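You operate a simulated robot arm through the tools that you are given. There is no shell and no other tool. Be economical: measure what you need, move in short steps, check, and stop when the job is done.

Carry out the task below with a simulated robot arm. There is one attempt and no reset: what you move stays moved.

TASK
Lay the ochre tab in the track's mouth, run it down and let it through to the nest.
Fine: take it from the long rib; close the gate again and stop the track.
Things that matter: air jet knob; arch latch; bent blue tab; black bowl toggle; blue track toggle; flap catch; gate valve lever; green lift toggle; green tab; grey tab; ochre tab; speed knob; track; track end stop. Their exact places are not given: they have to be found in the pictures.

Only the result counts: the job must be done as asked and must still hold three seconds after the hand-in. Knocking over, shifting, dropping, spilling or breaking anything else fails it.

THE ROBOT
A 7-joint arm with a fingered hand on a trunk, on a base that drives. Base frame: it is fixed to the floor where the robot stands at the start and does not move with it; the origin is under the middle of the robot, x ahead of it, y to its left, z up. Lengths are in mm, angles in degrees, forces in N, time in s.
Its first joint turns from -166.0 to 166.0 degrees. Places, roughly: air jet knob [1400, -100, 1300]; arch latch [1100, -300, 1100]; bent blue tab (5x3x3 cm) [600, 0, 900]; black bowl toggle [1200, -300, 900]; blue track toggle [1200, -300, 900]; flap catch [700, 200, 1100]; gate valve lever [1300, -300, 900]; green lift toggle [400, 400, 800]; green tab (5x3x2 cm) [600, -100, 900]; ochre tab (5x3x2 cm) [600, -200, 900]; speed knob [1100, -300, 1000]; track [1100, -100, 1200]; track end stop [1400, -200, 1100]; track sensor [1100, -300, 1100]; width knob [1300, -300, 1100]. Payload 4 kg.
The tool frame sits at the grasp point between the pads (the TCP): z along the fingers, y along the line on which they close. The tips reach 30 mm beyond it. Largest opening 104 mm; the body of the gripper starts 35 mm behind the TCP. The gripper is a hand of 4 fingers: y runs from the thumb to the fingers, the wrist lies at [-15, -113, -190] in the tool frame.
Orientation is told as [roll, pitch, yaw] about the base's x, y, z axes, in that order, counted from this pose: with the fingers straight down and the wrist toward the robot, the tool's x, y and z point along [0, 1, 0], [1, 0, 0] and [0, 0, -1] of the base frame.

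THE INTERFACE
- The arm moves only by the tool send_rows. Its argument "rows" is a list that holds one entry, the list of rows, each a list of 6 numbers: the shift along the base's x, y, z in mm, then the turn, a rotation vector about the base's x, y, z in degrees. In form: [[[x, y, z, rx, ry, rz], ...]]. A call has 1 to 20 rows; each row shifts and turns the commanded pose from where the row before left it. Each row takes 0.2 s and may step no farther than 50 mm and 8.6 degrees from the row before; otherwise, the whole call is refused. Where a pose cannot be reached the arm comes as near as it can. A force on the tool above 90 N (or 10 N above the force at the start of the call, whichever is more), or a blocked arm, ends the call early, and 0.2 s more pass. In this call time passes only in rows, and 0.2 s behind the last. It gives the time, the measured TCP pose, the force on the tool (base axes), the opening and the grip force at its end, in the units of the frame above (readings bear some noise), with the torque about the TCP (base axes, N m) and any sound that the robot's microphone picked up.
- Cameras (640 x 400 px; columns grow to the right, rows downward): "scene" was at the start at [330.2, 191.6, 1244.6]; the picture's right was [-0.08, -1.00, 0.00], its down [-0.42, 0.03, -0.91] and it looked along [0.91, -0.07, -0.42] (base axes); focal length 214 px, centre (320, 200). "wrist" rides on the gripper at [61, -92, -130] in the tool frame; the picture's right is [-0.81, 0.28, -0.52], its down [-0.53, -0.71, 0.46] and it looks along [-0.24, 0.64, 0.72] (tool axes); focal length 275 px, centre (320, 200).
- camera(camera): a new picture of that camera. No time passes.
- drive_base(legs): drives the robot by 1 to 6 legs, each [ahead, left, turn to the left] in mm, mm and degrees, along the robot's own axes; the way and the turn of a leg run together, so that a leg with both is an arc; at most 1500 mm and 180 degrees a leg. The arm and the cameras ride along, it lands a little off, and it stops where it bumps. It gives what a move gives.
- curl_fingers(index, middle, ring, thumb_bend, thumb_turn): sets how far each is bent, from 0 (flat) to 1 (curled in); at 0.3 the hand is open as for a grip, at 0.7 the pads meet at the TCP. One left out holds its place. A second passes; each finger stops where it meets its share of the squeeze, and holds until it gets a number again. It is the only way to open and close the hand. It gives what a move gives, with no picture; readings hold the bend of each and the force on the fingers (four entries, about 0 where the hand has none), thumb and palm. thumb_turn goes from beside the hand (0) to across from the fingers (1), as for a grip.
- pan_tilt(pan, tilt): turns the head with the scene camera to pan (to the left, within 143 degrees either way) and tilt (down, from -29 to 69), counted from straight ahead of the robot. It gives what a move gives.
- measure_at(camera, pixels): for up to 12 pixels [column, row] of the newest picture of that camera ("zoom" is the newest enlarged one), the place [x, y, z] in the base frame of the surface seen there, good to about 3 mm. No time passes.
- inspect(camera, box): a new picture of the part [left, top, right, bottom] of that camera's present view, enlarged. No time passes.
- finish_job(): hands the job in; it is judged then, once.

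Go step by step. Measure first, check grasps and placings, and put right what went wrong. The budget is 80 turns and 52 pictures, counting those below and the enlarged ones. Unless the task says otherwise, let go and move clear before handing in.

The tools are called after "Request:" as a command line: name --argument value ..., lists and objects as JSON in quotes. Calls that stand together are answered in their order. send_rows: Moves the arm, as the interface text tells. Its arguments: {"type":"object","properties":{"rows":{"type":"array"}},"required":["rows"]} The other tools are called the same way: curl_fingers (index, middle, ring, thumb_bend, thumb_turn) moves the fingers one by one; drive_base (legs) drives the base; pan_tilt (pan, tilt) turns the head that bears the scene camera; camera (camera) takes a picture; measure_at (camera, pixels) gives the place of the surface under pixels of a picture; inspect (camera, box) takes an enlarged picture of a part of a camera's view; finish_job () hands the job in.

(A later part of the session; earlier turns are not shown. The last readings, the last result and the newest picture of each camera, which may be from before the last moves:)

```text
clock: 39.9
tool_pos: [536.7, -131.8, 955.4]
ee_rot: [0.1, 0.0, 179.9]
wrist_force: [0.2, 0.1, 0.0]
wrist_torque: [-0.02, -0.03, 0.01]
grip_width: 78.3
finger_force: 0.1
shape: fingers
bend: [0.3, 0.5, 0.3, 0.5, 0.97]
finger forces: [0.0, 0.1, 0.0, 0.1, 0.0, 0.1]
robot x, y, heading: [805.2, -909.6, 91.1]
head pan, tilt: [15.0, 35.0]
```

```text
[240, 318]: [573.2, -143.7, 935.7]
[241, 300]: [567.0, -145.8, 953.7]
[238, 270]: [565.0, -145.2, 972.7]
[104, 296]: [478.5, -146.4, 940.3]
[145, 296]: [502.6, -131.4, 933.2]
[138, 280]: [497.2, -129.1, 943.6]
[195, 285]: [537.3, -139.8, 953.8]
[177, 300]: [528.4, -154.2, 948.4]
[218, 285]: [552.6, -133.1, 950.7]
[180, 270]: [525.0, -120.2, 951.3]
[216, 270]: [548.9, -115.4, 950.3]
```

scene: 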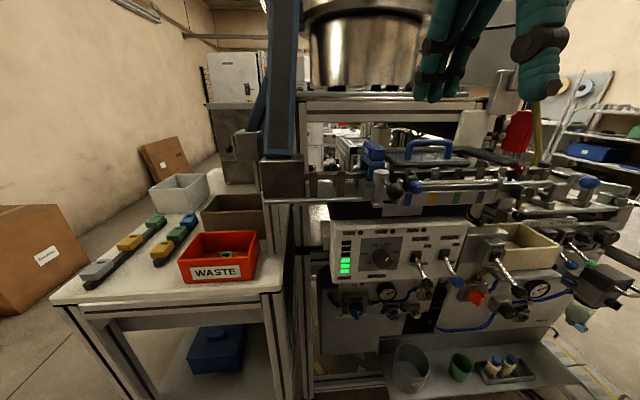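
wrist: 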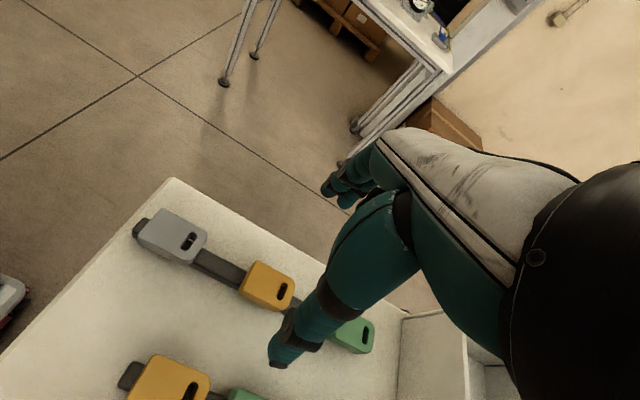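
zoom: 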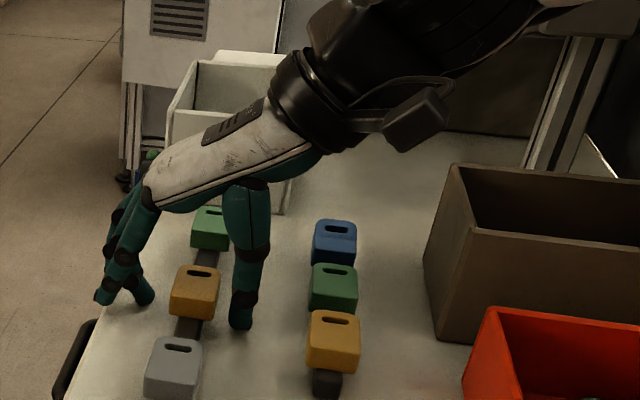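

Thumb and middle finger straddle the tab. I close those two gently and check.

Request:
curl_fingers --middle 0.72 --thumb_bend 0.72

Request:
inspect --camera "scene" --box '[345, 160, 425, 220]'

```text
clock: 40.9
tool_pos: [537.2, -132.6, 955.4]
ee_rot: [-0.1, 0.0, 179.9]
wrist_force: [3.0, 0.2, -3.7]
wrist_torque: [-0.01, -0.06, 0.06]
grip_width: 59.5
finger_force: 6.1
shape: fingers
bend: [0.3, 0.67, 0.3, 0.65, 0.97]
finger forces: [0.1, 4.5, 0.1, 0.0, 7.2, 0.1]
robot x, y, heading: [805.5, -910.0, 91.0]
head pan, tilt: [15.0, 35.0]
```

```text
6.67 times, centred on (385, 190) of scene
```

zoom: 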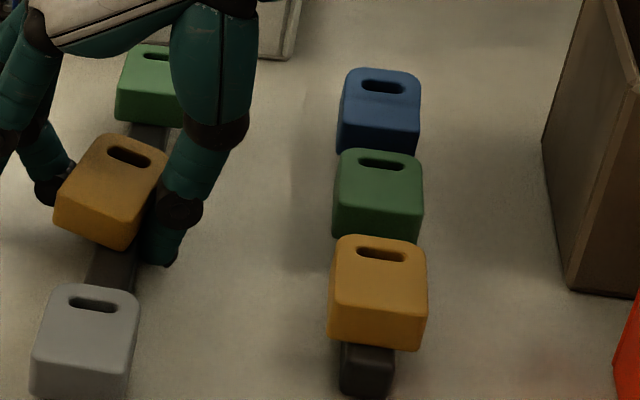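

The tab turned about 15° because the middle finger is offset from the thumb along the rib. I'll open those two, then close index and middle together so they square the tab against the thumb.

Request:
curl_fingers --middle 0.5 --thumb_bend 0.5 --index 0.5

Request:
curl_fingers --index 0.72 --middle 0.72 --thumb_bend 0.72

Request:
inspect --camera "scene" --box '[345, 160, 425, 220]'

Request:
measure_at --camera "zoom" --pixels '[[60, 190], [110, 140], [110, 190], [130, 240], [160, 155], [170, 250], [185, 180], [50, 190], [60, 230], [120, 270], [110, 160], [20, 150]]'

```text
clock: 41.9
tool_pos: [537.3, -132.9, 955.8]
ee_rot: [0.0, 0.1, 179.9]
wrist_force: [-0.9, 0.6, 0.0]
wrist_torque: [-0.03, 0.01, 0.0]
grip_width: 52.1
finger_force: 0.0
shape: fingers
bend: [0.5, 0.5, 0.3, 0.5, 0.97]
finger forces: [0.1, 0.0, 0.1, 0.0, 0.0, 0.1]
robot x, y, heading: [809.2, -910.9, 90.9]
head pan, tilt: [15.0, 35.0]
```

```text
clock: 42.9
tool_pos: [537.0, -132.0, 955.6]
ee_rot: [0.0, 0.0, 179.8]
wrist_force: [-18.3, 1.6, 0.3]
wrist_torque: [0.07, 0.56, 0.09]
grip_width: 26.7
finger_force: 16.8
shape: fingers
bend: [0.57, 0.58, 0.3, 0.65, 0.97]
finger forces: [11.8, 14.6, 0.0, 0.0, 7.0, 0.0]
robot x, y, heading: [807.7, -910.8, 90.8]
head pan, tilt: [15.0, 35.0]
```

```text
6.67 times, centred on (385, 190) of scene
```

zoom: 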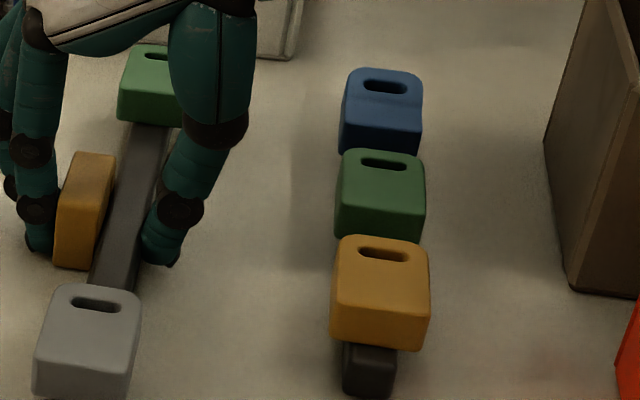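

```text
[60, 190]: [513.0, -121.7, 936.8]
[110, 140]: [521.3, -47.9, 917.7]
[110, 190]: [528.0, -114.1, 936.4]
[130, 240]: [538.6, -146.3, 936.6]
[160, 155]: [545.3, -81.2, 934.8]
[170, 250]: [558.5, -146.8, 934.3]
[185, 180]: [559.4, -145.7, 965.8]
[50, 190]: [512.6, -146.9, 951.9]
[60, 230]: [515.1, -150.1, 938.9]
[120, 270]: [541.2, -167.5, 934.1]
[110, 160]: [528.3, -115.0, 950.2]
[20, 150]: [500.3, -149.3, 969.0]
```

The tab slipped off the rib and now stands on its long edge on the table between my fingers and the rib (513–528 in x, top z≈950). I'll release gently, rise so the tips clear the rib, centre over the tab at x≈521, and pinch it by its faces.

Request:
curl_fingers --index 0.5 --middle 0.5 --thumb_bend 0.5

Request:
send_rows --rows '[[[0, 0, 14, 0, 0, 0], [-8, 0, 0, 0, 0, 0], [-8, 0, 0, 0, 0, 0]]]'

Request:
inspect --camera "scene" --box '[345, 160, 425, 220]'

Request:
measure_at --camera "zoom" --pixels '[[85, 165], [85, 185], [65, 200], [75, 250], [100, 175], [90, 155], [170, 240], [160, 215], [40, 235], [45, 215], [70, 175], [105, 160]]'

```text
clock: 43.9
tool_pos: [537.8, -132.4, 954.6]
ee_rot: [0.1, 0.0, 179.9]
wrist_force: [0.5, -0.2, 1.0]
wrist_torque: [-0.01, 0.01, -0.01]
grip_width: 51.6
finger_force: 0.1
shape: fingers
bend: [0.5, 0.5, 0.3, 0.5, 0.97]
finger forces: [0.0, 0.0, 0.0, 0.0, 0.0, 0.1]
robot x, y, heading: [807.6, -907.5, 91.0]
head pan, tilt: [15.0, 35.0]
```

```text
clock: 44.7
tool_pos: [521.9, -132.8, 968.4]
ee_rot: [0.0, 0.0, 180.0]
wrist_force: [-0.6, 0.2, -0.1]
wrist_torque: [0.0, 0.0, -0.01]
grip_width: 51.7
finger_force: 0.0
shape: fingers
bend: [0.5, 0.5, 0.3, 0.5, 0.97]
finger forces: [0.0, 0.0, 0.1, 0.0, 0.0, 0.1]
robot x, y, heading: [805.1, -909.9, 90.9]
head pan, tilt: [15.0, 35.0]
```

```text
6.67 times, centred on (385, 190) of scene
```

zoom: 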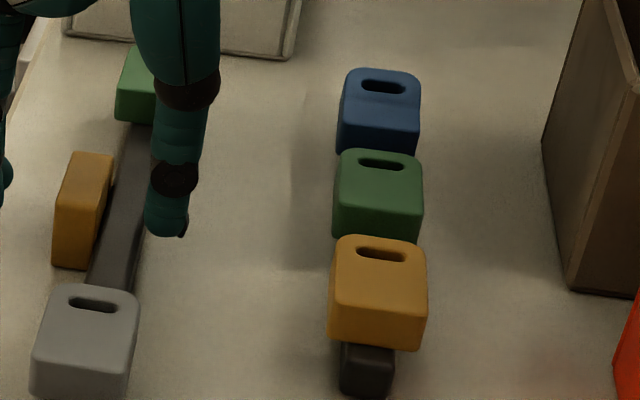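

```text
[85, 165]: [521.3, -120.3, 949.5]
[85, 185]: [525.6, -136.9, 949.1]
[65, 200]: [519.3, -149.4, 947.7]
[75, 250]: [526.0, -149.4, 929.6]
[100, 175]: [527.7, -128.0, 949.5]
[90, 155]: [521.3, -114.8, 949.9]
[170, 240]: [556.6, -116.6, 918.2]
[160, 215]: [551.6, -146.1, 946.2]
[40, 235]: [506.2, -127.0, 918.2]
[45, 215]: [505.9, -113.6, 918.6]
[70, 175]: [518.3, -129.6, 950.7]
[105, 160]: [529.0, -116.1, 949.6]
```

The tab stands free and stable, centre (522,−134), and the hand is centred on it. I pinch.

Request:
curl_fingers --index 0.62 --middle 0.62 --thumb_bend 0.75

Request:
curl_fingers --index 0.75 --middle 0.75 --thumb_bend 0.75

Request:
send_rows --rows '[[[0, 0, 10, 0, 0, 0], [0, 0, 20, 0, 0, 0], [0, 0, 30, 0, 0, 0]]]'

Request:
inspect --camera "scene" --box '[345, 140, 425, 200]'

```text
clock: 45.7
tool_pos: [521.5, -134.1, 968.1]
ee_rot: [0.0, 0.0, 179.9]
wrist_force: [0.4, -0.6, 0.3]
wrist_torque: [-0.01, -0.01, 0.0]
grip_width: 12.7
finger_force: 4.1
shape: fingers
bend: [0.59, 0.61, 0.3, 0.72, 0.97]
finger forces: [2.9, 1.1, 0.1, 0.1, 3.9, 0.0]
robot x, y, heading: [802.6, -906.5, 91.0]
head pan, tilt: [15.0, 35.0]
```

```text
clock: 46.7
tool_pos: [520.6, -133.1, 969.4]
ee_rot: [0.1, 0.0, 179.9]
wrist_force: [-5.8, -1.7, 1.2]
wrist_torque: [-0.02, 0.14, 0.15]
grip_width: 10.8
finger_force: 15.3
shape: fingers
bend: [0.73, 0.73, 0.3, 0.66, 0.97]
finger forces: [8.6, 9.7, 0.1, 0.0, 12.3, 0.0]
robot x, y, heading: [804.2, -909.7, 90.9]
head pan, tilt: [15.0, 35.0]
```

```text
clock: 47.5
tool_pos: [520.9, -134.4, 1028.1]
ee_rot: [0.1, 0.0, 179.9]
wrist_force: [0.3, 0.2, 0.0]
wrist_torque: [-0.03, -0.03, -0.01]
grip_width: 10.9
finger_force: 12.4
shape: fingers
bend: [0.73, 0.74, 0.3, 0.66, 0.95]
finger forces: [8.2, 4.2, 0.0, 0.0, 12.4, 0.0]
robot x, y, heading: [804.1, -907.3, 90.8]
head pan, tilt: [15.0, 35.0]
```

```text
6.67 times, centred on (385, 170) of scene
```

zoom: 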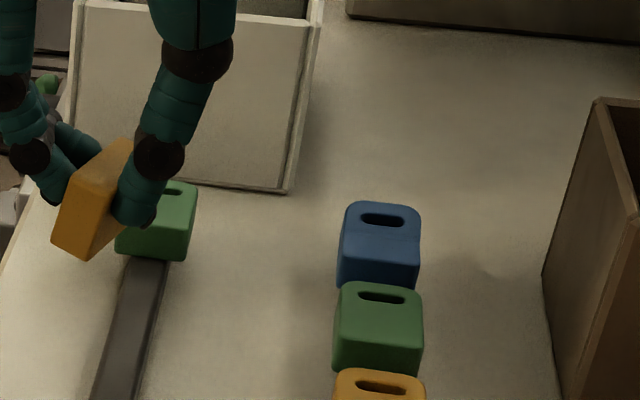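

The tab is held (index 8, thumb 12 N) and lifted clear. I'll set it down flat on my own trolley deck to regrip it properly; first I retreat high and look at the deck.

Request:
send_rows --rows '[[[0, 0, 45, 0, 0, 0], [0, 0, 45, 0, 0, 0], [0, 0, 45, 0, 0, 0], [0, -40, 20, 0, 0, 0], [0, -45, 0, 0, 0, 0], [0, -45, 0, 0, 0, 0], [0, -45, 0, 0, 0, 0], [0, -45, 0, 0, 0, 0], [0, -30, 0, 0, 0, 0]]]'

Request:
pan_tilt --pan -75 --tilt 62

Request:
camera --camera "scene"

Request:
measure_at --camera "scene" --pixels '[[330, 300], [300, 250], [300, 350], [350, 350], [320, 210], [260, 300], [340, 180], [390, 250], [280, 220], [320, 385], [360, 230], [310, 160]]'

```text
clock: 49.5
tool_pos: [520.5, -384.1, 1181.0]
ee_rot: [0.1, 0.1, 179.9]
wrist_force: [1.0, 1.2, -0.1]
wrist_torque: [-0.01, 0.04, 0.04]
grip_width: 11.0
finger_force: 12.2
shape: fingers
bend: [0.73, 0.74, 0.3, 0.66, 0.95]
finger forces: [8.2, 4.1, 0.0, 0.1, 12.4, 0.1]
robot x, y, heading: [802.6, -910.4, 90.8]
head pan, tilt: [15.0, 35.0]
```

```text
clock: 51.1
tool_pos: [521.8, -385.9, 1182.0]
ee_rot: [0.0, 0.0, 179.9]
wrist_force: [-0.9, 0.2, 0.0]
wrist_torque: [0.0, 0.01, -0.01]
grip_width: 10.9
finger_force: 11.7
shape: fingers
bend: [0.73, 0.74, 0.3, 0.66, 0.95]
finger forces: [8.2, 4.1, 0.0, 0.1, 12.3, 0.0]
robot x, y, heading: [806.7, -908.5, 90.9]
head pan, tilt: [-75.0, 62.0]
```

```text
12 pictures are left
```

scene: 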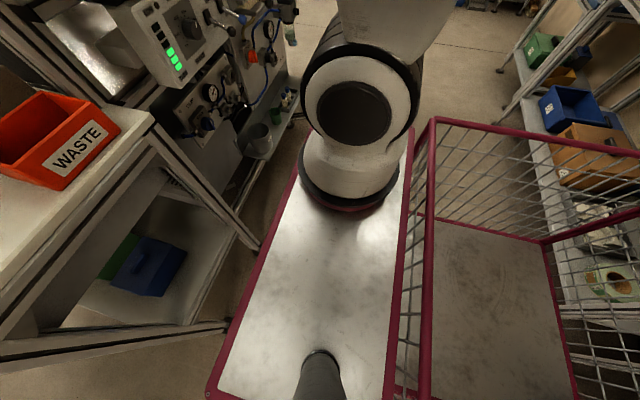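

```text
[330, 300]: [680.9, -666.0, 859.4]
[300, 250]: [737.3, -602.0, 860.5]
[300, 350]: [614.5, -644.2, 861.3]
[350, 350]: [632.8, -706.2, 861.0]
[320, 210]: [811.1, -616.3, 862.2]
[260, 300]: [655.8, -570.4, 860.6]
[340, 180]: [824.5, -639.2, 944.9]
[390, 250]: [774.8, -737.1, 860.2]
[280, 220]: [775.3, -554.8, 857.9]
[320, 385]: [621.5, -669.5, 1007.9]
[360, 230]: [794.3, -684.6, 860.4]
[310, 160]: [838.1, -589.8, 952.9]
```

My arm stands on the deck's front right, so setting down there is cramped. The table's free front-left area, around (530,290), is better and was in easy reach from the start pose, so I drive back there with the tab held.

Request:
drive_base --legs '[[-140, 0, 0], [0, 0, -91], [-806, 0, 0], [0, 1050, 0]]'

Request:
pan_tilt --pan 10 --tilt 45

Request:
camera --camera "scene"

```text
clock: 65.2
tool_pos: [514.9, 261.8, 1182.8]
ee_rot: [0.0, -0.1, 89.8]
wrist_force: [-0.4, -0.2, 0.0]
wrist_torque: [-0.02, -0.02, 0.0]
grip_width: 10.6
finger_force: 12.0
shape: fingers
bend: [0.74, 0.74, 0.3, 0.66, 0.95]
finger forces: [8.1, 3.9, 0.0, 0.0, 12.0, 0.0]
robot x, y, heading: [-9.0, -23.0, 0.9]
head pan, tilt: [-75.0, 62.0]
```

```text
clock: 66.8
tool_pos: [515.7, 262.2, 1181.6]
ee_rot: [0.1, 0.0, 89.8]
wrist_force: [0.7, 0.0, 0.6]
wrist_torque: [-0.01, 0.02, -0.01]
grip_width: 10.6
finger_force: 11.7
shape: fingers
bend: [0.74, 0.74, 0.3, 0.66, 0.95]
finger forces: [8.0, 3.9, 0.0, 0.1, 12.1, 0.0]
robot x, y, heading: [-13.4, -21.2, 0.7]
head pan, tilt: [10.0, 45.0]
```

```text
11 pictures are left
```

scene: 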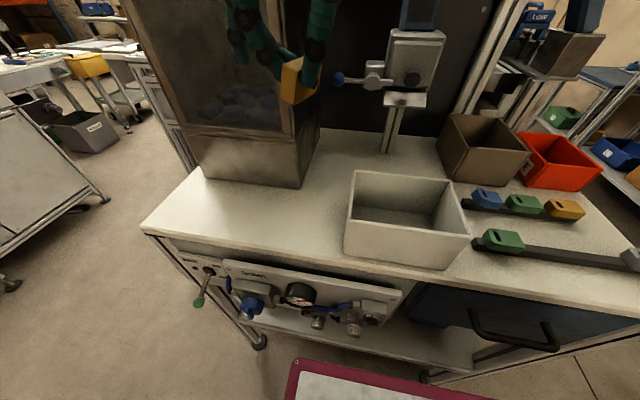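

The tab is still held and the free area lies at (220–340, 190–240). I measure it.

Request:
measure_at --camera "scene" --pixels '[[260, 210], [310, 220], [330, 160], [200, 215], [345, 245], [350, 200], [300, 188], [215, 178], [250, 245], [340, 140], [297, 80], [290, 95]]'

```text
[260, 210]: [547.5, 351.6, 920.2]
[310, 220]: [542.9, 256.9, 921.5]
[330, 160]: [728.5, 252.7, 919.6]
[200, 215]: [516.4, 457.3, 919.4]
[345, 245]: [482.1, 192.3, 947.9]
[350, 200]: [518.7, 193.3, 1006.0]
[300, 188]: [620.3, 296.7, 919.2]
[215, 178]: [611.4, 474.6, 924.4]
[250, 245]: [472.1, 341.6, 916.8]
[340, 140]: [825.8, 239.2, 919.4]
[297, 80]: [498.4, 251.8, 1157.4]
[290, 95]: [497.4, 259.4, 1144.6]
```

Free table spans x 475–610, y 200–470 at z 919.5. I carry the tab to (535,345) and lower it until just above the surface.

Request:
send_rows --rows '[[[10, 42, 0, 0, 0, 0], [10, 41, 0, 0, 0, 0], [0, 0, -45, 0, 0, 0], [0, 0, -45, 0, 0, 0], [0, 0, -45, 0, 0, 0], [0, 0, -45, 0, 0, 0], [0, 0, -20, 0, 0, 0]]]'

Request:
inspect --camera "scene" --box '[200, 130, 340, 240]'

Request:
measure_at --camera "zoom" --pixels '[[300, 200], [320, 240], [280, 260], [330, 270], [260, 240], [350, 250], [300, 280], [310, 300]]'

```text
clock: 68.3
tool_pos: [536.7, 343.8, 981.4]
ee_rot: [0.0, 0.0, 89.8]
wrist_force: [-0.8, -0.1, 1.0]
wrist_torque: [0.02, -0.03, -0.02]
grip_width: 10.4
finger_force: 12.2
shape: fingers
bend: [0.74, 0.74, 0.3, 0.66, 0.95]
finger forces: [8.3, 3.9, 0.0, 0.1, 12.3, 0.1]
robot x, y, heading: [-7.7, -21.3, 0.6]
head pan, tilt: [10.0, 45.0]
```

```text
3.64 times, centred on (270, 185) of scene
```

zoom: 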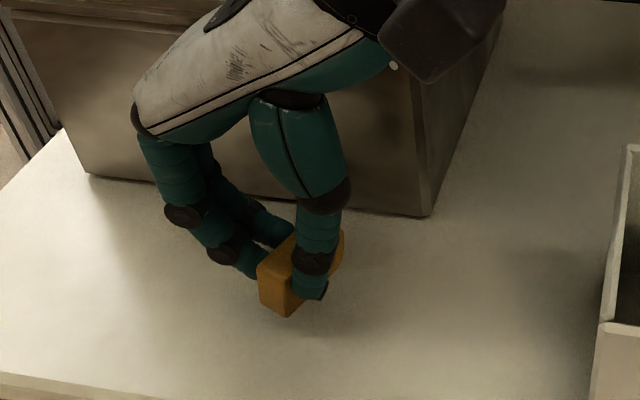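

```text
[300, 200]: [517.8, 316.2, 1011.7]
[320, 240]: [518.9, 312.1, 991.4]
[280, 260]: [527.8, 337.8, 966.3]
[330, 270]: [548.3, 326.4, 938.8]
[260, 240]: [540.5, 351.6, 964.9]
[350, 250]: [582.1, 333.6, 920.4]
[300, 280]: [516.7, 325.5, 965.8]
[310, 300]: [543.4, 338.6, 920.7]
```

The tab's bottom edge is about 12 mm above the table. I lower in small steps watching the force.

Request:
send_rows --rows '[[[0, 0, -5, 0, 0, 0], [0, 0, -3, 0, 0, 0], [0, 0, -2, 0, 0, 0], [0, 0, -2, 0, 0, 0]]]'

Request:
measure_at --camera "zoom" --pixels '[[270, 270], [265, 300], [285, 312], [290, 300], [295, 250], [275, 245], [340, 240], [337, 258]]'

```text
clock: 69.3
tool_pos: [535.9, 345.7, 970.5]
ee_rot: [0.0, 0.0, 89.8]
wrist_force: [0.1, 0.1, -0.2]
wrist_torque: [0.03, 0.01, 0.0]
grip_width: 10.4
finger_force: 12.4
shape: fingers
bend: [0.74, 0.74, 0.3, 0.66, 0.95]
finger forces: [8.4, 3.8, 0.1, 0.0, 12.3, 0.0]
robot x, y, heading: [-10.9, -19.6, 0.8]
head pan, tilt: [10.0, 45.0]
```

```text
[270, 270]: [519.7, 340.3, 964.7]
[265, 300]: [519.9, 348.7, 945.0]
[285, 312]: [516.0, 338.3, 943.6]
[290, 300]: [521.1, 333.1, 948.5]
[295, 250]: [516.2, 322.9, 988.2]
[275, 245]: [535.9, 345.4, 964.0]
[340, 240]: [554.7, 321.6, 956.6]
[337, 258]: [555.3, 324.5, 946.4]
```

Request:
send_rows --rows '[[[0, 0, -4, 0, 0, 0], [0, 0, -3, 0, 0, 0], [0, 0, -2, 0, 0, 0], [0, 0, -2, 0, 0, 0]]]'

```text
clock: 70.3
tool_pos: [535.9, 346.4, 959.5]
ee_rot: [-0.1, -0.2, 89.7]
wrist_force: [3.5, 11.7, 27.0]
wrist_torque: [0.24, 0.08, 0.01]
grip_width: 9.7
finger_force: 19.8
shape: fingers
bend: [0.74, 0.74, 0.3, 0.67, 0.95]
finger forces: [19.0, 8.9, 0.0, 0.0, 11.8, 0.1]
robot x, y, heading: [-12.0, -21.2, 0.7]
head pan, tilt: [10.0, 45.0]
```

The tab touches the table (27 N). I ease up 1.5 mm and open only the thumb, so the fingers stay behind the slot face for tipping it flat toward −y.

Request:
send_rows --rows '[[[0, 0, 1.5, 0, 0, 0]]]'

Request:
curl_fingers --thumb_bend 0.1

Request:
inspect --camera "scene" --box '[200, 130, 340, 240]'

```text
clock: 70.8
tool_pos: [535.3, 343.6, 957.8]
ee_rot: [0.3, 0.2, 89.8]
wrist_force: [-1.1, 0.6, 9.0]
wrist_torque: [-0.06, 0.11, -0.01]
grip_width: 9.8
finger_force: 13.8
shape: fingers
bend: [0.74, 0.74, 0.3, 0.67, 0.94]
finger forces: [10.8, 3.7, 0.0, 0.0, 13.8, 0.0]
robot x, y, heading: [-7.0, -22.8, 1.1]
head pan, tilt: [10.0, 45.0]
```

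```text
clock: 71.8
tool_pos: [536.0, 343.7, 960.1]
ee_rot: [0.1, 0.0, 89.8]
wrist_force: [-0.3, -0.2, 0.2]
wrist_torque: [-0.04, -0.02, -0.01]
grip_width: 56.1
finger_force: 0.1
shape: fingers
bend: [0.75, 0.75, 0.3, 0.1, 0.97]
finger forces: [0.0, 0.0, 0.0, 0.0, 0.0, 0.0]
robot x, y, heading: [-9.7, -22.8, 0.8]
head pan, tilt: [10.0, 45.0]
```

```text
3.64 times, centred on (270, 185) of scene
```

zoom: 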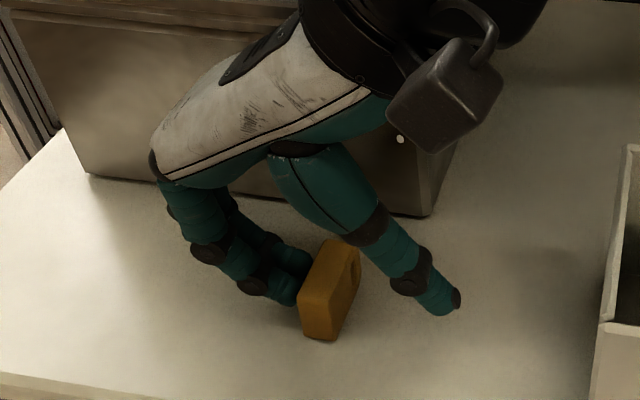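

With the thumb off, the tab stands on edge and its slot shows through on both faces, so it is a plain flat tab with either face usable. I rise slightly and push its top toward −y to tip it flat.

Request:
send_rows --rows '[[[0, 0, 9, 0, 0, 0], [0, -6, 0, 0, 0, 0], [0, -6, 0, 0, 0, 0], [0, -6, 0, 0, 0, 0], [0, -6, 0, 0, 0, 0], [0, -5, 0, 0, 0, 0]]]'

Request:
inspect --camera "scene" --box '[230, 150, 350, 240]'

Request:
measure_at --camera "zoom" --pixels '[[320, 220], [330, 240], [300, 240], [350, 200], [290, 270], [340, 270], [250, 230], [270, 250], [380, 210], [310, 260]]'

```text
clock: 73.2
tool_pos: [536.9, 316.8, 970.0]
ee_rot: [0.1, 0.0, 89.8]
wrist_force: [-0.8, 0.9, 0.4]
wrist_torque: [0.03, 0.01, -0.02]
grip_width: 56.2
finger_force: 0.1
shape: fingers
bend: [0.75, 0.75, 0.3, 0.1, 0.97]
finger forces: [0.0, 0.0, 0.1, 0.1, 0.0, 0.0]
robot x, y, heading: [-9.2, -22.8, 0.8]
head pan, tilt: [10.0, 45.0]
```

```text
4.44 times, centred on (290, 195) of scene
```

zoom: 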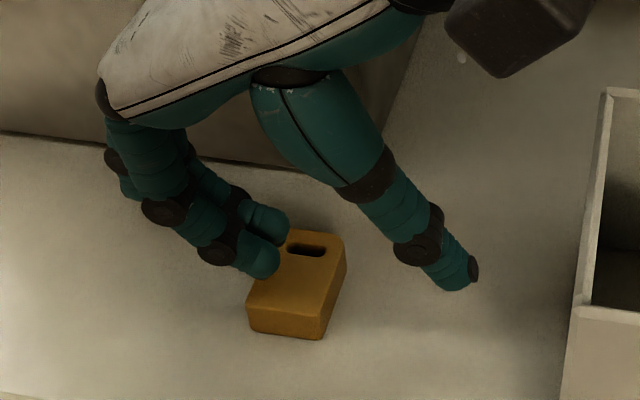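

```text
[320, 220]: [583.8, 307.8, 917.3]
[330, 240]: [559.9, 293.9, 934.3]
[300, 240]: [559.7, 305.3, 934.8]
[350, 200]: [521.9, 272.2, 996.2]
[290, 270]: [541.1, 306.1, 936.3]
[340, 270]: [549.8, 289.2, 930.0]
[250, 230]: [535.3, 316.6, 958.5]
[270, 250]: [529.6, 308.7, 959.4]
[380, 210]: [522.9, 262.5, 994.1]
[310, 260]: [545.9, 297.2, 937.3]
```

The tab now lies flat, slot toward +x. I measure its corners in this same picture and raise the hand.

Request:
measure_at --camera "zoom" --pixels '[[342, 240], [322, 314], [252, 303], [292, 232], [285, 322], [335, 275], [262, 300], [310, 308], [320, 333], [340, 255], [343, 280], [330, 310]]'

Request:
send_rows --rows '[[[0, 0, 30, 0, 0, 0], [0, 0, 30, 0, 0, 0]]]'

Request:
curl_fingers --index 0.5 --middle 0.3 --thumb_bend 0.5

```text
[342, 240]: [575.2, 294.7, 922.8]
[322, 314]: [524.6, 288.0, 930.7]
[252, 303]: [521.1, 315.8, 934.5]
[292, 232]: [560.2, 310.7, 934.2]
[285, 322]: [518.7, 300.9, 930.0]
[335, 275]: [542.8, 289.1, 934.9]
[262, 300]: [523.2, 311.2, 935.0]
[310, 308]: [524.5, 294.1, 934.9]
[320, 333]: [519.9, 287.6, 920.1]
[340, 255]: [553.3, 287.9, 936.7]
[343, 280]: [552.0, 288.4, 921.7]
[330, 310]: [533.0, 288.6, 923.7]
```

```text
clock: 73.8
tool_pos: [538.0, 314.1, 1028.6]
ee_rot: [0.0, 0.0, 89.8]
wrist_force: [-0.4, 0.3, 0.4]
wrist_torque: [-0.02, 0.01, -0.04]
grip_width: 56.2
finger_force: 0.1
shape: fingers
bend: [0.75, 0.75, 0.3, 0.1, 0.97]
finger forces: [0.1, 0.0, 0.0, 0.1, 0.0, 0.0]
robot x, y, heading: [-8.2, -22.9, 0.8]
head pan, tilt: [10.0, 45.0]
```

```text
clock: 74.8
tool_pos: [537.1, 316.1, 1027.3]
ee_rot: [0.1, 0.1, 89.8]
wrist_force: [0.6, 0.0, -0.5]
wrist_torque: [0.0, 0.01, 0.0]
grip_width: 51.9
finger_force: 0.0
shape: fingers
bend: [0.5, 0.3, 0.3, 0.5, 0.97]
finger forces: [0.0, 0.1, 0.0, 0.0, 0.0, 0.0]
robot x, y, heading: [-6.0, -22.5, 0.8]
head pan, tilt: [10.0, 45.0]
```

Tab: x 519–562, y 287.5–317, square to the axes, centre (541,302), 17 mm thick. Index and thumb oppose each other best, at about 6 mm to tool +x, so I go to TCP (547,302,952) and pinch with those two.

Request:
send_rows --rows '[[[10, -14, -20, 0, 0, 0], [0, 0, -30, 0, 0, 0], [0, 0, -15, 0, 0, 0], [0, 0, -10, 0, 0, 0]]]'

Request:
curl_fingers --index 0.6 --thumb_bend 0.6

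Request:
inspect --camera "scene" --box '[230, 150, 350, 240]'

Request:
measure_at --camera "zoom" --pixels '[[285, 270], [250, 255], [240, 240], [330, 270], [350, 265], [345, 250], [290, 300], [300, 315], [320, 300], [310, 240], [265, 300], [345, 285]]'

```text
clock: 75.8
tool_pos: [545.7, 303.4, 952.5]
ee_rot: [-0.1, 0.0, 89.8]
wrist_force: [-0.2, -0.6, 5.0]
wrist_torque: [0.2, 0.08, 0.04]
grip_width: 52.1
finger_force: 2.9
shape: fingers
bend: [0.5, 0.3, 0.3, 0.5, 0.97]
finger forces: [5.3, 0.0, 0.0, 0.0, 0.1, 0.1]
robot x, y, heading: [-9.4, -24.4, 0.9]
head pan, tilt: [10.0, 45.0]
```

```text
clock: 76.8
tool_pos: [546.9, 301.9, 954.0]
ee_rot: [0.0, 0.1, 89.8]
wrist_force: [0.4, 3.6, 6.4]
wrist_torque: [0.24, 0.09, -0.05]
grip_width: 30.0
finger_force: 3.2
shape: fingers
bend: [0.58, 0.3, 0.3, 0.6, 0.97]
finger forces: [7.2, 0.1, 0.0, 0.0, 0.0, 0.1]
robot x, y, heading: [-9.6, -21.6, 0.7]
head pan, tilt: [10.0, 45.0]
```

```text
4.44 times, centred on (290, 195) of scene
```

zoom: 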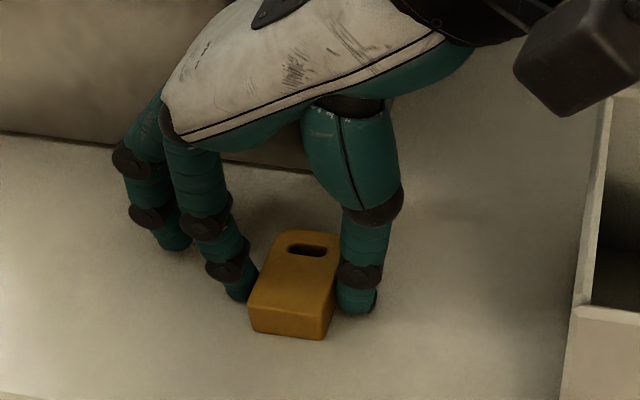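

```text
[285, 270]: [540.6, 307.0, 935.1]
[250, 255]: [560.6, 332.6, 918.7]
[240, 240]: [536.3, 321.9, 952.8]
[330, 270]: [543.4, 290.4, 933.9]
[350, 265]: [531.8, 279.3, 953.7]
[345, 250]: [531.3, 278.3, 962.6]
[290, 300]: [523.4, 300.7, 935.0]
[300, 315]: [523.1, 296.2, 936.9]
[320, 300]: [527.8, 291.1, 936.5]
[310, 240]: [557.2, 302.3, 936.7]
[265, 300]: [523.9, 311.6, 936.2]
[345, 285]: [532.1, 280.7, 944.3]
```

Index (x≈543) and thumb (x≈540) flank the tab's middle well; the index tip lightly touches the table. I rise 2 mm, close and lift.

Request:
send_rows --rows '[[[0, 0, 2.5, 0, 0, 0]]]'

Request:
curl_fingers --index 0.78 --thumb_bend 0.78

Request:
send_rows --rows '[[[0, 0, 10, 0, 0, 0], [0, 0, 25, 0, 0, 0], [0, 0, 25, 0, 0, 0]]]'

Request:
inspect --camera "scene" --box '[230, 120, 350, 210]'

Request:
measure_at --camera "zoom" --pixels '[[285, 180], [250, 210], [300, 230], [330, 210], [340, 190], [270, 220], [310, 160], [280, 250], [320, 250], [300, 200], [260, 190], [340, 230]]'

```text
clock: 77.2
tool_pos: [546.4, 302.5, 956.2]
ee_rot: [0.1, -0.1, 89.8]
wrist_force: [-0.3, -0.6, 0.3]
wrist_torque: [-0.01, -0.03, 0.04]
grip_width: 28.2
finger_force: 0.5
shape: fingers
bend: [0.59, 0.3, 0.3, 0.59, 0.97]
finger forces: [0.6, 0.0, 0.1, 0.1, 0.7, 0.0]
robot x, y, heading: [-10.7, -20.8, 0.7]
head pan, tilt: [10.0, 45.0]
```

```text
clock: 78.2
tool_pos: [546.2, 303.3, 955.3]
ee_rot: [0.1, 0.0, 89.8]
wrist_force: [0.4, 0.1, 0.3]
wrist_torque: [-0.02, 0.02, 0.01]
grip_width: 24.4
finger_force: 12.7
shape: fingers
bend: [0.54, 0.3, 0.3, 0.68, 0.97]
finger forces: [12.5, 0.0, 0.1, 0.1, 12.5, 0.1]
robot x, y, heading: [-7.2, -20.1, 0.5]
head pan, tilt: [10.0, 45.0]
```

```text
clock: 79.0
tool_pos: [545.7, 302.9, 1015.2]
ee_rot: [0.1, -0.1, 89.8]
wrist_force: [0.6, 0.3, 0.3]
wrist_torque: [-0.01, 0.03, -0.01]
grip_width: 24.1
finger_force: 11.9
shape: fingers
bend: [0.54, 0.3, 0.3, 0.68, 0.97]
finger forces: [12.5, 0.0, 0.0, 0.1, 12.5, 0.0]
robot x, y, heading: [-8.1, -26.0, 0.8]
head pan, tilt: [10.0, 45.0]
```

```text
4.44 times, centred on (290, 165) of scene
```

zoom: 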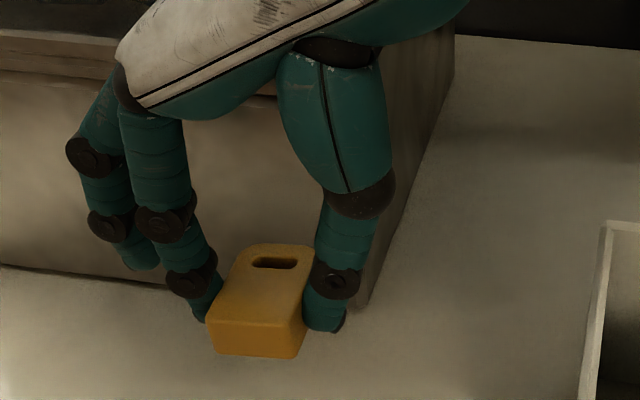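

```text
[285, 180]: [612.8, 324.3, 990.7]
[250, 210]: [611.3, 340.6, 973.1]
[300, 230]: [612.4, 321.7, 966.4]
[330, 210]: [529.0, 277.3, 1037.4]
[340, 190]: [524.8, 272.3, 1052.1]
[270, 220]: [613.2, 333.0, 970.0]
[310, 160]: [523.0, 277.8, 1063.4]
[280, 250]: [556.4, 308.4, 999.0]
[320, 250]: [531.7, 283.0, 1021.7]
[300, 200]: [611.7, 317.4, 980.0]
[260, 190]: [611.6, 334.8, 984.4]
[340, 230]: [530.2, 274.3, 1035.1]
```

Held level and square. I measure the tab in the hand for its offset from the TCP.

Request:
measure_at --camera "zoom" --pixels '[[235, 253], [308, 255], [212, 308], [297, 320], [250, 300], [260, 280], [255, 335], [255, 350], [225, 335], [285, 335], [305, 275], [215, 300]]'

Request:
send_rows --rows '[[[0, 0, 45, 0, 0, 0], [0, 0, 45, 0, 0, 0], [0, 0, 45, 0, 0, 0], [0, 0, 35, 0, 0, 0]]]'

```text
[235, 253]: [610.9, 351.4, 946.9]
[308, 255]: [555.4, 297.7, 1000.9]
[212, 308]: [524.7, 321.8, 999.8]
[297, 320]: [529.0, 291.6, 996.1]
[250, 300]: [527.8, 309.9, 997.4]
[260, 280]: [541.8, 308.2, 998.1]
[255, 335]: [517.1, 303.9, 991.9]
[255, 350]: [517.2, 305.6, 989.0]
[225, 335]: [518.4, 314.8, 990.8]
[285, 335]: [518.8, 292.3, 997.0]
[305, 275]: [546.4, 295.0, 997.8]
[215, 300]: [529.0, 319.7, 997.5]
```

```text
clock: 80.0
tool_pos: [548.2, 299.8, 1186.7]
ee_rot: [0.0, 0.1, 89.8]
wrist_force: [0.2, -2.7, -4.5]
wrist_torque: [-0.09, 0.07, -0.07]
grip_width: 24.2
finger_force: 14.7
shape: fingers
bend: [0.54, 0.3, 0.32, 0.68, 0.97]
finger forces: [12.6, 0.1, 4.6, 0.1, 12.5, 0.1]
robot x, y, heading: [-10.9, -26.9, 0.7]
head pan, tilt: [10.0, 45.0]
```

The ring finger brushed the hopper's overhanging lid (4.6 N). I lower, draw back toward the robot, then drive to the track.

Request:
send_rows --rows '[[[0, 0, -20, 0, 0, 0], [0, 0, -20, 0, 0, 0], [-40, 0, 0, 0, 0, 0], [-40, 0, 0, 0, 0, 0], [0, 0, 20, 0, 0, 0]]]'

Request:
camera --camera "scene"

```text
clock: 81.2
tool_pos: [466.7, 302.2, 1167.4]
ee_rot: [-0.1, 0.0, 89.8]
wrist_force: [-0.1, 0.2, -0.3]
wrist_torque: [0.0, 0.03, 0.01]
grip_width: 24.1
finger_force: 12.2
shape: fingers
bend: [0.54, 0.3, 0.3, 0.68, 0.97]
finger forces: [12.5, 0.0, 0.0, 0.0, 12.6, 0.1]
robot x, y, heading: [-8.7, -22.5, 1.0]
head pan, tilt: [10.0, 45.0]
```

```text
5 pictures are left
```

scene: 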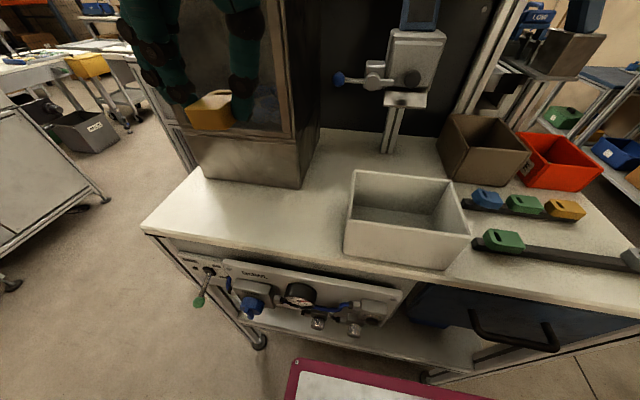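

Tab held, nothing disturbed. Now the drive to the track side.

Request:
drive_base --legs '[[0, -1030, 0], [910, 0, 0], [0, 0, 89.5], [140, 0, 0]]'

Request:
pan_tilt --pan -20 --tilt 22

```text
clock: 95.6
tool_pos: [574.5, -414.6, 1168.9]
ee_rot: [0.0, 0.0, -178.1]
wrist_force: [-0.2, -0.2, -0.4]
wrist_torque: [0.04, 0.0, 0.03]
grip_width: 23.8
finger_force: 11.7
shape: fingers
bend: [0.54, 0.3, 0.3, 0.68, 0.97]
finger forces: [12.3, 0.1, 0.0, 0.1, 12.4, 0.0]
robot x, y, heading: [918.5, -879.1, 93.0]
head pan, tilt: [10.0, 45.0]
```

```text
clock: 96.6
tool_pos: [575.1, -415.9, 1168.2]
ee_rot: [0.0, 0.0, -178.1]
wrist_force: [-0.2, -0.3, 0.1]
wrist_torque: [0.01, 0.01, 0.02]
grip_width: 23.8
finger_force: 12.2
shape: fingers
bend: [0.54, 0.3, 0.3, 0.68, 0.97]
finger forces: [12.4, 0.0, 0.0, 0.0, 12.4, 0.1]
robot x, y, heading: [916.5, -879.4, 92.6]
head pan, tilt: [-20.0, 22.0]
```

Yaw is 181.9, so I turn −91.9° while moving along y≈−415 to x≈993, clear of the chute.

Request:
send_rows --rows '[[[35, 0, 6, 0, 0, -7.66], [35, 0, 6, 0, 0, -7.66], [35, 0, 6, 0, 0, -7.66], [35, 0, 6, 0, 0, -7.66], [35, 0, 6, 0, 0, -7.66], [35, 0, 6, 0, 0, -7.66], [35, 0, 6, 0, 0, -7.66], [35, 0, 6, 0, 0, -7.66], [35, 0, 6, 0, 0, -7.66], [35, 0, 6, 0, 0, -7.66], [35, 0, 0, 0, 0, -7.66], [33, 0, 0, 0, 0, -7.66]]]'

```text
clock: 99.2
tool_pos: [933.9, -315.0, 1176.2]
ee_rot: [0.0, 0.1, 89.9]
wrist_force: [0.2, 0.0, 0.0]
wrist_torque: [-0.03, 0.0, 0.03]
grip_width: 23.9
finger_force: 12.5
shape: fingers
bend: [0.54, 0.3, 0.3, 0.68, 0.97]
finger forces: [12.5, 0.0, 0.0, 0.0, 12.5, 0.0]
out of reach, approached as far as the arm can: row 6, 7, 8, 9, 10, 11
robot x, y, heading: [920.4, -876.3, 92.8]
head pan, tilt: [-20.0, 22.0]
```

The spot was too near my arm's axis, so the hand ended at (934,−315,1176). I make a small test step up to see where the commanded pose is.

Request:
send_rows --rows '[[[0, 0, 10, 0, 0, 0]]]'

```text
clock: 99.6
tool_pos: [934.4, -314.4, 1186.1]
ee_rot: [0.0, 0.1, 89.9]
wrist_force: [1.5, 0.3, -0.2]
wrist_torque: [0.04, -0.01, -0.02]
grip_width: 24.0
finger_force: 12.1
shape: fingers
bend: [0.54, 0.3, 0.3, 0.68, 0.97]
finger forces: [12.5, 0.0, 0.0, 0.0, 12.5, 0.0]
robot x, y, heading: [914.3, -877.1, 92.9]
head pan, tilt: [-20.0, 22.0]
```

The command follows the measured pose. I go sideways to x 993.5 and up, then in to y −193 above the rail, at z 1200.

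Request:
send_rows --rows '[[[30, 0, 7, 0, 0, 0], [29, 0, 7, 0, 0, 0.1], [0, 40, 0, 0, 0, 0], [0, 40, 0, 0, 0, 0], [0, 25, 0, 0, 0, 0], [0, 16, 0, 0, 0, 0]]]'

Request:
pan_tilt --pan -15 --tilt 22

Request:
inspect --camera "scene" --box '[280, 90, 480, 230]'

```text
clock: 101.0
tool_pos: [992.2, -179.4, 1197.1]
ee_rot: [0.1, 0.0, 90.0]
wrist_force: [-0.7, 0.9, 0.5]
wrist_torque: [0.0, -0.02, 0.0]
grip_width: 23.9
finger_force: 12.6
shape: fingers
bend: [0.54, 0.3, 0.3, 0.68, 0.97]
finger forces: [12.5, 0.0, 0.0, 0.0, 12.5, 0.0]
out of reach, approached as far as the arm can: row 1
robot x, y, heading: [916.8, -878.5, 92.9]
head pan, tilt: [-20.0, 22.0]
```

```text
clock: 101.7
tool_pos: [991.4, -180.4, 1197.4]
ee_rot: [0.1, 0.0, 90.0]
wrist_force: [0.5, 0.5, 1.0]
wrist_torque: [-0.02, 0.03, 0.0]
grip_width: 24.1
finger_force: 12.3
shape: fingers
bend: [0.54, 0.3, 0.3, 0.68, 0.97]
finger forces: [12.6, 0.0, 0.1, 0.0, 12.5, 0.1]
robot x, y, heading: [920.7, -877.5, 93.1]
head pan, tilt: [-15.0, 22.0]
```

```text
2.86 times, centred on (380, 160) of scene
```

zoom: 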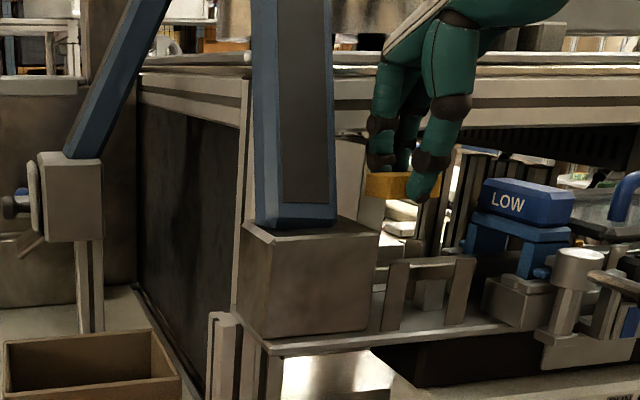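

The tab hangs above the rail, level. I measure tab and posts in this picture for the final alignment.

Request:
measure_at --camera "zoom" --pixels '[[372, 192], [390, 192], [405, 192], [385, 177], [374, 178], [367, 180], [390, 285], [405, 265], [455, 262], [470, 262], [430, 265], [430, 272]]'

```text
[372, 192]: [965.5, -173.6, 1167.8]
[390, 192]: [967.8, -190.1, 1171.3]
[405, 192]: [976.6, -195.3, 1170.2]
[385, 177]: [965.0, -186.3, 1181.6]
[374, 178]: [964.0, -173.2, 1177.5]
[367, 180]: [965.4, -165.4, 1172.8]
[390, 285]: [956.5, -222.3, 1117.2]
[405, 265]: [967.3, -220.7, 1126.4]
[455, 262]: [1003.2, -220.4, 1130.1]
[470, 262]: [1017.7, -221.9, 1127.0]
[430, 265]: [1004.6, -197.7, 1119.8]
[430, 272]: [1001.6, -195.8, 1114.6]
```

Tab centre now (987,−179), 33 mm below TCP to its underside. I shift −11.5 in y and descend to just above the rail in small steps.

Request:
send_rows --rows '[[[0.5, -11.5, 0, 0, 0, 0], [0, 0, -15, 0, 0, 0], [0, 0, -15, 0, 0, 0], [0, 0, -7, 0, 0, 0], [0, 0, -4, 0, 0, 0], [0, 0, -2, 0, 0, 0]]]'

```text
clock: 103.0
tool_pos: [992.5, -193.9, 1152.9]
ee_rot: [0.1, 0.0, 90.0]
wrist_force: [0.2, -0.5, 0.4]
wrist_torque: [0.02, 0.01, -0.02]
grip_width: 24.0
finger_force: 12.2
shape: fingers
bend: [0.54, 0.3, 0.3, 0.68, 0.97]
finger forces: [12.5, 0.0, 0.0, 0.0, 12.5, 0.0]
robot x, y, heading: [916.1, -877.8, 92.8]
head pan, tilt: [-15.0, 22.0]
```

Request:
send_rows --rows '[[[0, 0, -1, 0, 0, 0], [0, 0, -1, 0, 0, 0]]]'

```text
clock: 103.7
tool_pos: [991.3, -194.0, 1151.1]
ee_rot: [0.2, 0.0, 90.0]
wrist_force: [0.7, -0.3, 5.7]
wrist_torque: [0.05, 0.03, -0.03]
grip_width: 23.9
finger_force: 12.7
shape: fingers
bend: [0.54, 0.3, 0.3, 0.68, 0.97]
finger forces: [12.6, 0.0, 0.1, 0.0, 13.4, 0.0]
robot x, y, heading: [914.8, -876.3, 92.8]
head pan, tilt: [-15.0, 22.0]
```

Contact at 5.7 N: the tab rests on the rail. I release both gently and rise.

Request:
curl_fingers --index 0.45 --thumb_bend 0.58

Request:
send_rows --rows '[[[0, 0, 5, 0, 0, 0], [0, 0, 10, 0, 0, 0], [0, 0, 25, 0, 0, 0], [0, 0, 30, 0, 0, 0], [0, 0, 20, 0, 0, 0]]]'

Request:
inspect --camera "scene" --box '[340, 130, 460, 220]'

```text
clock: 104.7
tool_pos: [991.9, -194.4, 1150.2]
ee_rot: [0.0, 0.1, 90.0]
wrist_force: [0.1, 0.0, 0.0]
wrist_torque: [0.02, -0.02, 0.01]
grip_width: 49.0
finger_force: 0.1
shape: fingers
bend: [0.45, 0.3, 0.3, 0.57, 0.97]
finger forces: [0.0, 0.1, 0.0, 0.1, 0.0, 0.0]
robot x, y, heading: [915.1, -876.9, 92.8]
head pan, tilt: [-15.0, 22.0]
```

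```text
clock: 105.8
tool_pos: [993.2, -193.4, 1240.5]
ee_rot: [-0.1, 0.0, 90.1]
wrist_force: [0.1, 0.4, 0.2]
wrist_torque: [0.02, 0.0, 0.02]
grip_width: 49.4
finger_force: 0.0
shape: fingers
bend: [0.45, 0.3, 0.3, 0.57, 0.97]
finger forces: [0.0, 0.1, 0.0, 0.1, 0.0, 0.1]
robot x, y, heading: [918.1, -878.3, 92.8]
head pan, tilt: [-15.0, 22.0]
```

```text
4.44 times, centred on (400, 175) of scene
```

zoom: 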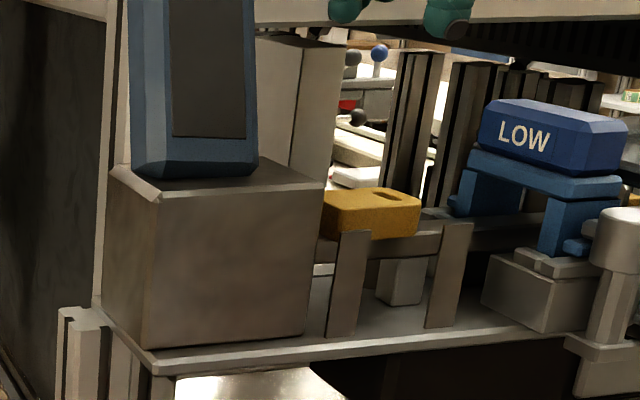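

The tab lies flat on the rail between the posts, under the chute block's exit. I check the arch clearance in this picture, then turn the head to the panel for the lever positions.

Request:
measure_at --camera "zoom" --pixels '[[480, 168], [500, 175], [510, 182], [490, 190], [360, 200], [400, 210], [340, 230], [410, 235], [450, 225], [380, 250]]'

Request:
pan_tilt --pan -65 --tilt 28

Request:
inspect --camera "scene" --box '[220, 120, 420, 245]'

```text
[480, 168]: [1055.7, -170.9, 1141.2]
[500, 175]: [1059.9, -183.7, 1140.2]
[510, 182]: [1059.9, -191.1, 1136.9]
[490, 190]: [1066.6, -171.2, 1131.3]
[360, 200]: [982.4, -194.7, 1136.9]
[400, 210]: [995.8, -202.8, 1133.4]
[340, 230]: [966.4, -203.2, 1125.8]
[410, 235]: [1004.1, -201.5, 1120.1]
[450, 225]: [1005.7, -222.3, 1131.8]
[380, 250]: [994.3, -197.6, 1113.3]
```

```text
clock: 107.0
tool_pos: [992.6, -194.0, 1240.3]
ee_rot: [0.0, 0.1, 90.0]
wrist_force: [-0.4, -0.6, 0.4]
wrist_torque: [-0.01, 0.0, 0.03]
grip_width: 49.2
finger_force: 0.0
shape: fingers
bend: [0.45, 0.3, 0.3, 0.57, 0.97]
finger forces: [0.0, 0.1, 0.0, 0.0, 0.0, 0.0]
robot x, y, heading: [915.3, -880.3, 92.8]
head pan, tilt: [-65.0, 28.0]
```

```text
3.20 times, centred on (320, 182) of scene
```

zoom: 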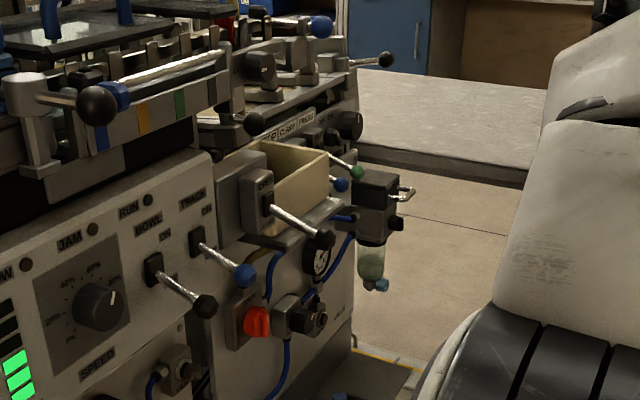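

A clear view: speed knob near 60 %, TRACK lever from (198,240) to its blue tip (244,276), gate lever from (268,200) to tip (322,238), both down. I measure them.

Request:
measure_at --camera "zoom" --pixels '[[244, 276], [250, 278], [238, 270], [215, 253], [200, 240], [322, 238], [328, 240], [314, 232], [290, 217], [268, 202], [204, 305], [230, 215]]'

```text
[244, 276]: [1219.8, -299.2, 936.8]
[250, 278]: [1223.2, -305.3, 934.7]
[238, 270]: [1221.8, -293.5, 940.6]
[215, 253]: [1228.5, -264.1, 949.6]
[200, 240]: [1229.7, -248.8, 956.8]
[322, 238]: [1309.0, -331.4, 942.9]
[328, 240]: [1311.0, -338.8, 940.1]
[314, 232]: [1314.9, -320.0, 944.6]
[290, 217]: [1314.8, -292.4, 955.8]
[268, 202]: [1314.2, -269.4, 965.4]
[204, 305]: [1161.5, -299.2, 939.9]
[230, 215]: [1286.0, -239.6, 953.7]
```

The TRACK lever pivots at about (1228,−246,957), knob at (1228,−300,937), throw roughly ±20°, so I'll pinch the knob sideways (closing along x) with the hand tilted 45° back, and carry it up. First I tuck middle and ring away and travel high over the track.

Request:
curl_fingers --middle 0.95 --ring 0.95

Request:
send_rows --rows '[[[0, 0, 30, 0, 0, 0], [40, 0, 10, 0, 0, 0], [40, 0, 0, 0, 0, 0], [40, 0, 0, 0, 0, 0], [40, 0, 0, 0, 0, 0], [40, 0, 0, 0, 0, 0], [35, 0, 0, 0, 0, 0], [0, -10, 0, 0, 0, -8], [0, -10, 0, 0, 0, -8], [0, -10, 0, 0, 0, -8], [0, -10, 0, 0, 0, -8], [0, -10, 0, 0, 0, -8], [0, -10, 0, 0, 0, -8], [0, -10, 0, 0, 0, -8], [0, -10, 0, 0, 0, -8], [0, -10, 0, 0, 0, -8], [0, -10, 0, 0, 0, -8], [0, -10, 0, 0, 0, -8]]]'

```text
clock: 108.0
tool_pos: [993.2, -195.0, 1241.3]
ee_rot: [0.1, 0.0, 90.0]
wrist_force: [-0.7, 0.5, -0.8]
wrist_torque: [0.05, 0.02, -0.01]
grip_width: 49.1
finger_force: 0.0
shape: fingers
bend: [0.45, 0.95, 0.95, 0.57, 0.97]
finger forces: [0.0, 0.1, 0.0, 0.0, 0.1, 0.1]
robot x, y, heading: [918.8, -879.0, 92.8]
head pan, tilt: [-65.0, 28.0]
```

```text
clock: 111.8
tool_pos: [1227.0, -304.2, 1281.9]
ee_rot: [0.0, 0.0, 1.9]
wrist_force: [-0.3, -0.3, -0.3]
wrist_torque: [0.0, -0.02, -0.02]
grip_width: 49.2
finger_force: 0.1
shape: fingers
bend: [0.45, 0.95, 0.95, 0.57, 0.97]
finger forces: [0.0, 0.0, 0.0, 0.0, 0.0, 0.0]
robot x, y, heading: [915.1, -880.1, 92.7]
head pan, tilt: [-65.0, 28.0]
```

Request:
send_rows --rows '[[[0, -8, -30, 7.5, 0, -0.3], [0, -8, -30, 7.5, 0, -0.3], [0, -8, -30, 7.5, 0, -0.3], [0, -8, -30, 7.5, 0, -0.3], [0, -8, -30, 7.5, 0, -0.3], [0, -8, -30, 7.5, 0, -0.4]]]'

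```text
clock: 113.2
tool_pos: [1256.6, -319.8, 1155.8]
ee_rot: [45.0, -0.6, -0.2]
wrist_force: [0.6, 0.3, 0.2]
wrist_torque: [-0.01, -0.01, 0.01]
grip_width: 49.1
finger_force: 0.0
shape: fingers
bend: [0.45, 0.95, 0.95, 0.57, 0.97]
finger forces: [0.0, 0.0, 0.0, 0.0, 0.1, 0.0]
out of reach, approached as far as the arm can: row 5, 6
robot x, y, heading: [917.8, -877.6, 92.6]
head pan, tilt: [-65.0, 28.0]
```

The orientation is fine but I'm too close; I back the base off 130 mm, then approach the knob from there.

Request:
drive_base --legs '[[-130, 0, 0]]'

```text
clock: 114.5
tool_pos: [1261.5, -451.2, 1155.3]
ee_rot: [44.9, -0.6, -0.1]
wrist_force: [0.2, 0.6, 0.3]
wrist_torque: [-0.01, 0.02, -0.01]
grip_width: 49.2
finger_force: 0.1
shape: fingers
bend: [0.45, 0.95, 0.95, 0.57, 0.97]
finger forces: [0.0, 0.0, 0.0, 0.0, 0.0, 0.0]
robot x, y, heading: [919.1, -1009.0, 93.2]
head pan, tilt: [-65.0, 28.0]
```

Request:
send_rows --rows '[[[-12, 0, -43, 0, 0, 0], [-11, 0, -43, 0, 0, 0], [-11, 0, -43, 0, 0, 0], [0, 5, -44, 0, 0, 0], [0, 40, 0, 0, 0, 0], [0, 40, 0, 0, 0, 0], [0, 16, 0, 0, 0, 0]]]'

```text
clock: 116.1
tool_pos: [1286.9, -276.0, 1060.9]
ee_rot: [44.8, -0.6, -0.2]
wrist_force: [0.5, -0.9, -0.3]
wrist_torque: [0.01, 0.01, 0.0]
grip_width: 49.2
finger_force: 0.1
shape: fingers
bend: [0.45, 0.95, 0.95, 0.57, 0.97]
finger forces: [0.1, 0.0, 0.0, 0.0, 0.0, 0.0]
out of reach, approached as far as the arm can: row 1, 2, 3, 4
robot x, y, heading: [922.8, -1012.9, 93.1]
head pan, tilt: [-65.0, 28.0]
```

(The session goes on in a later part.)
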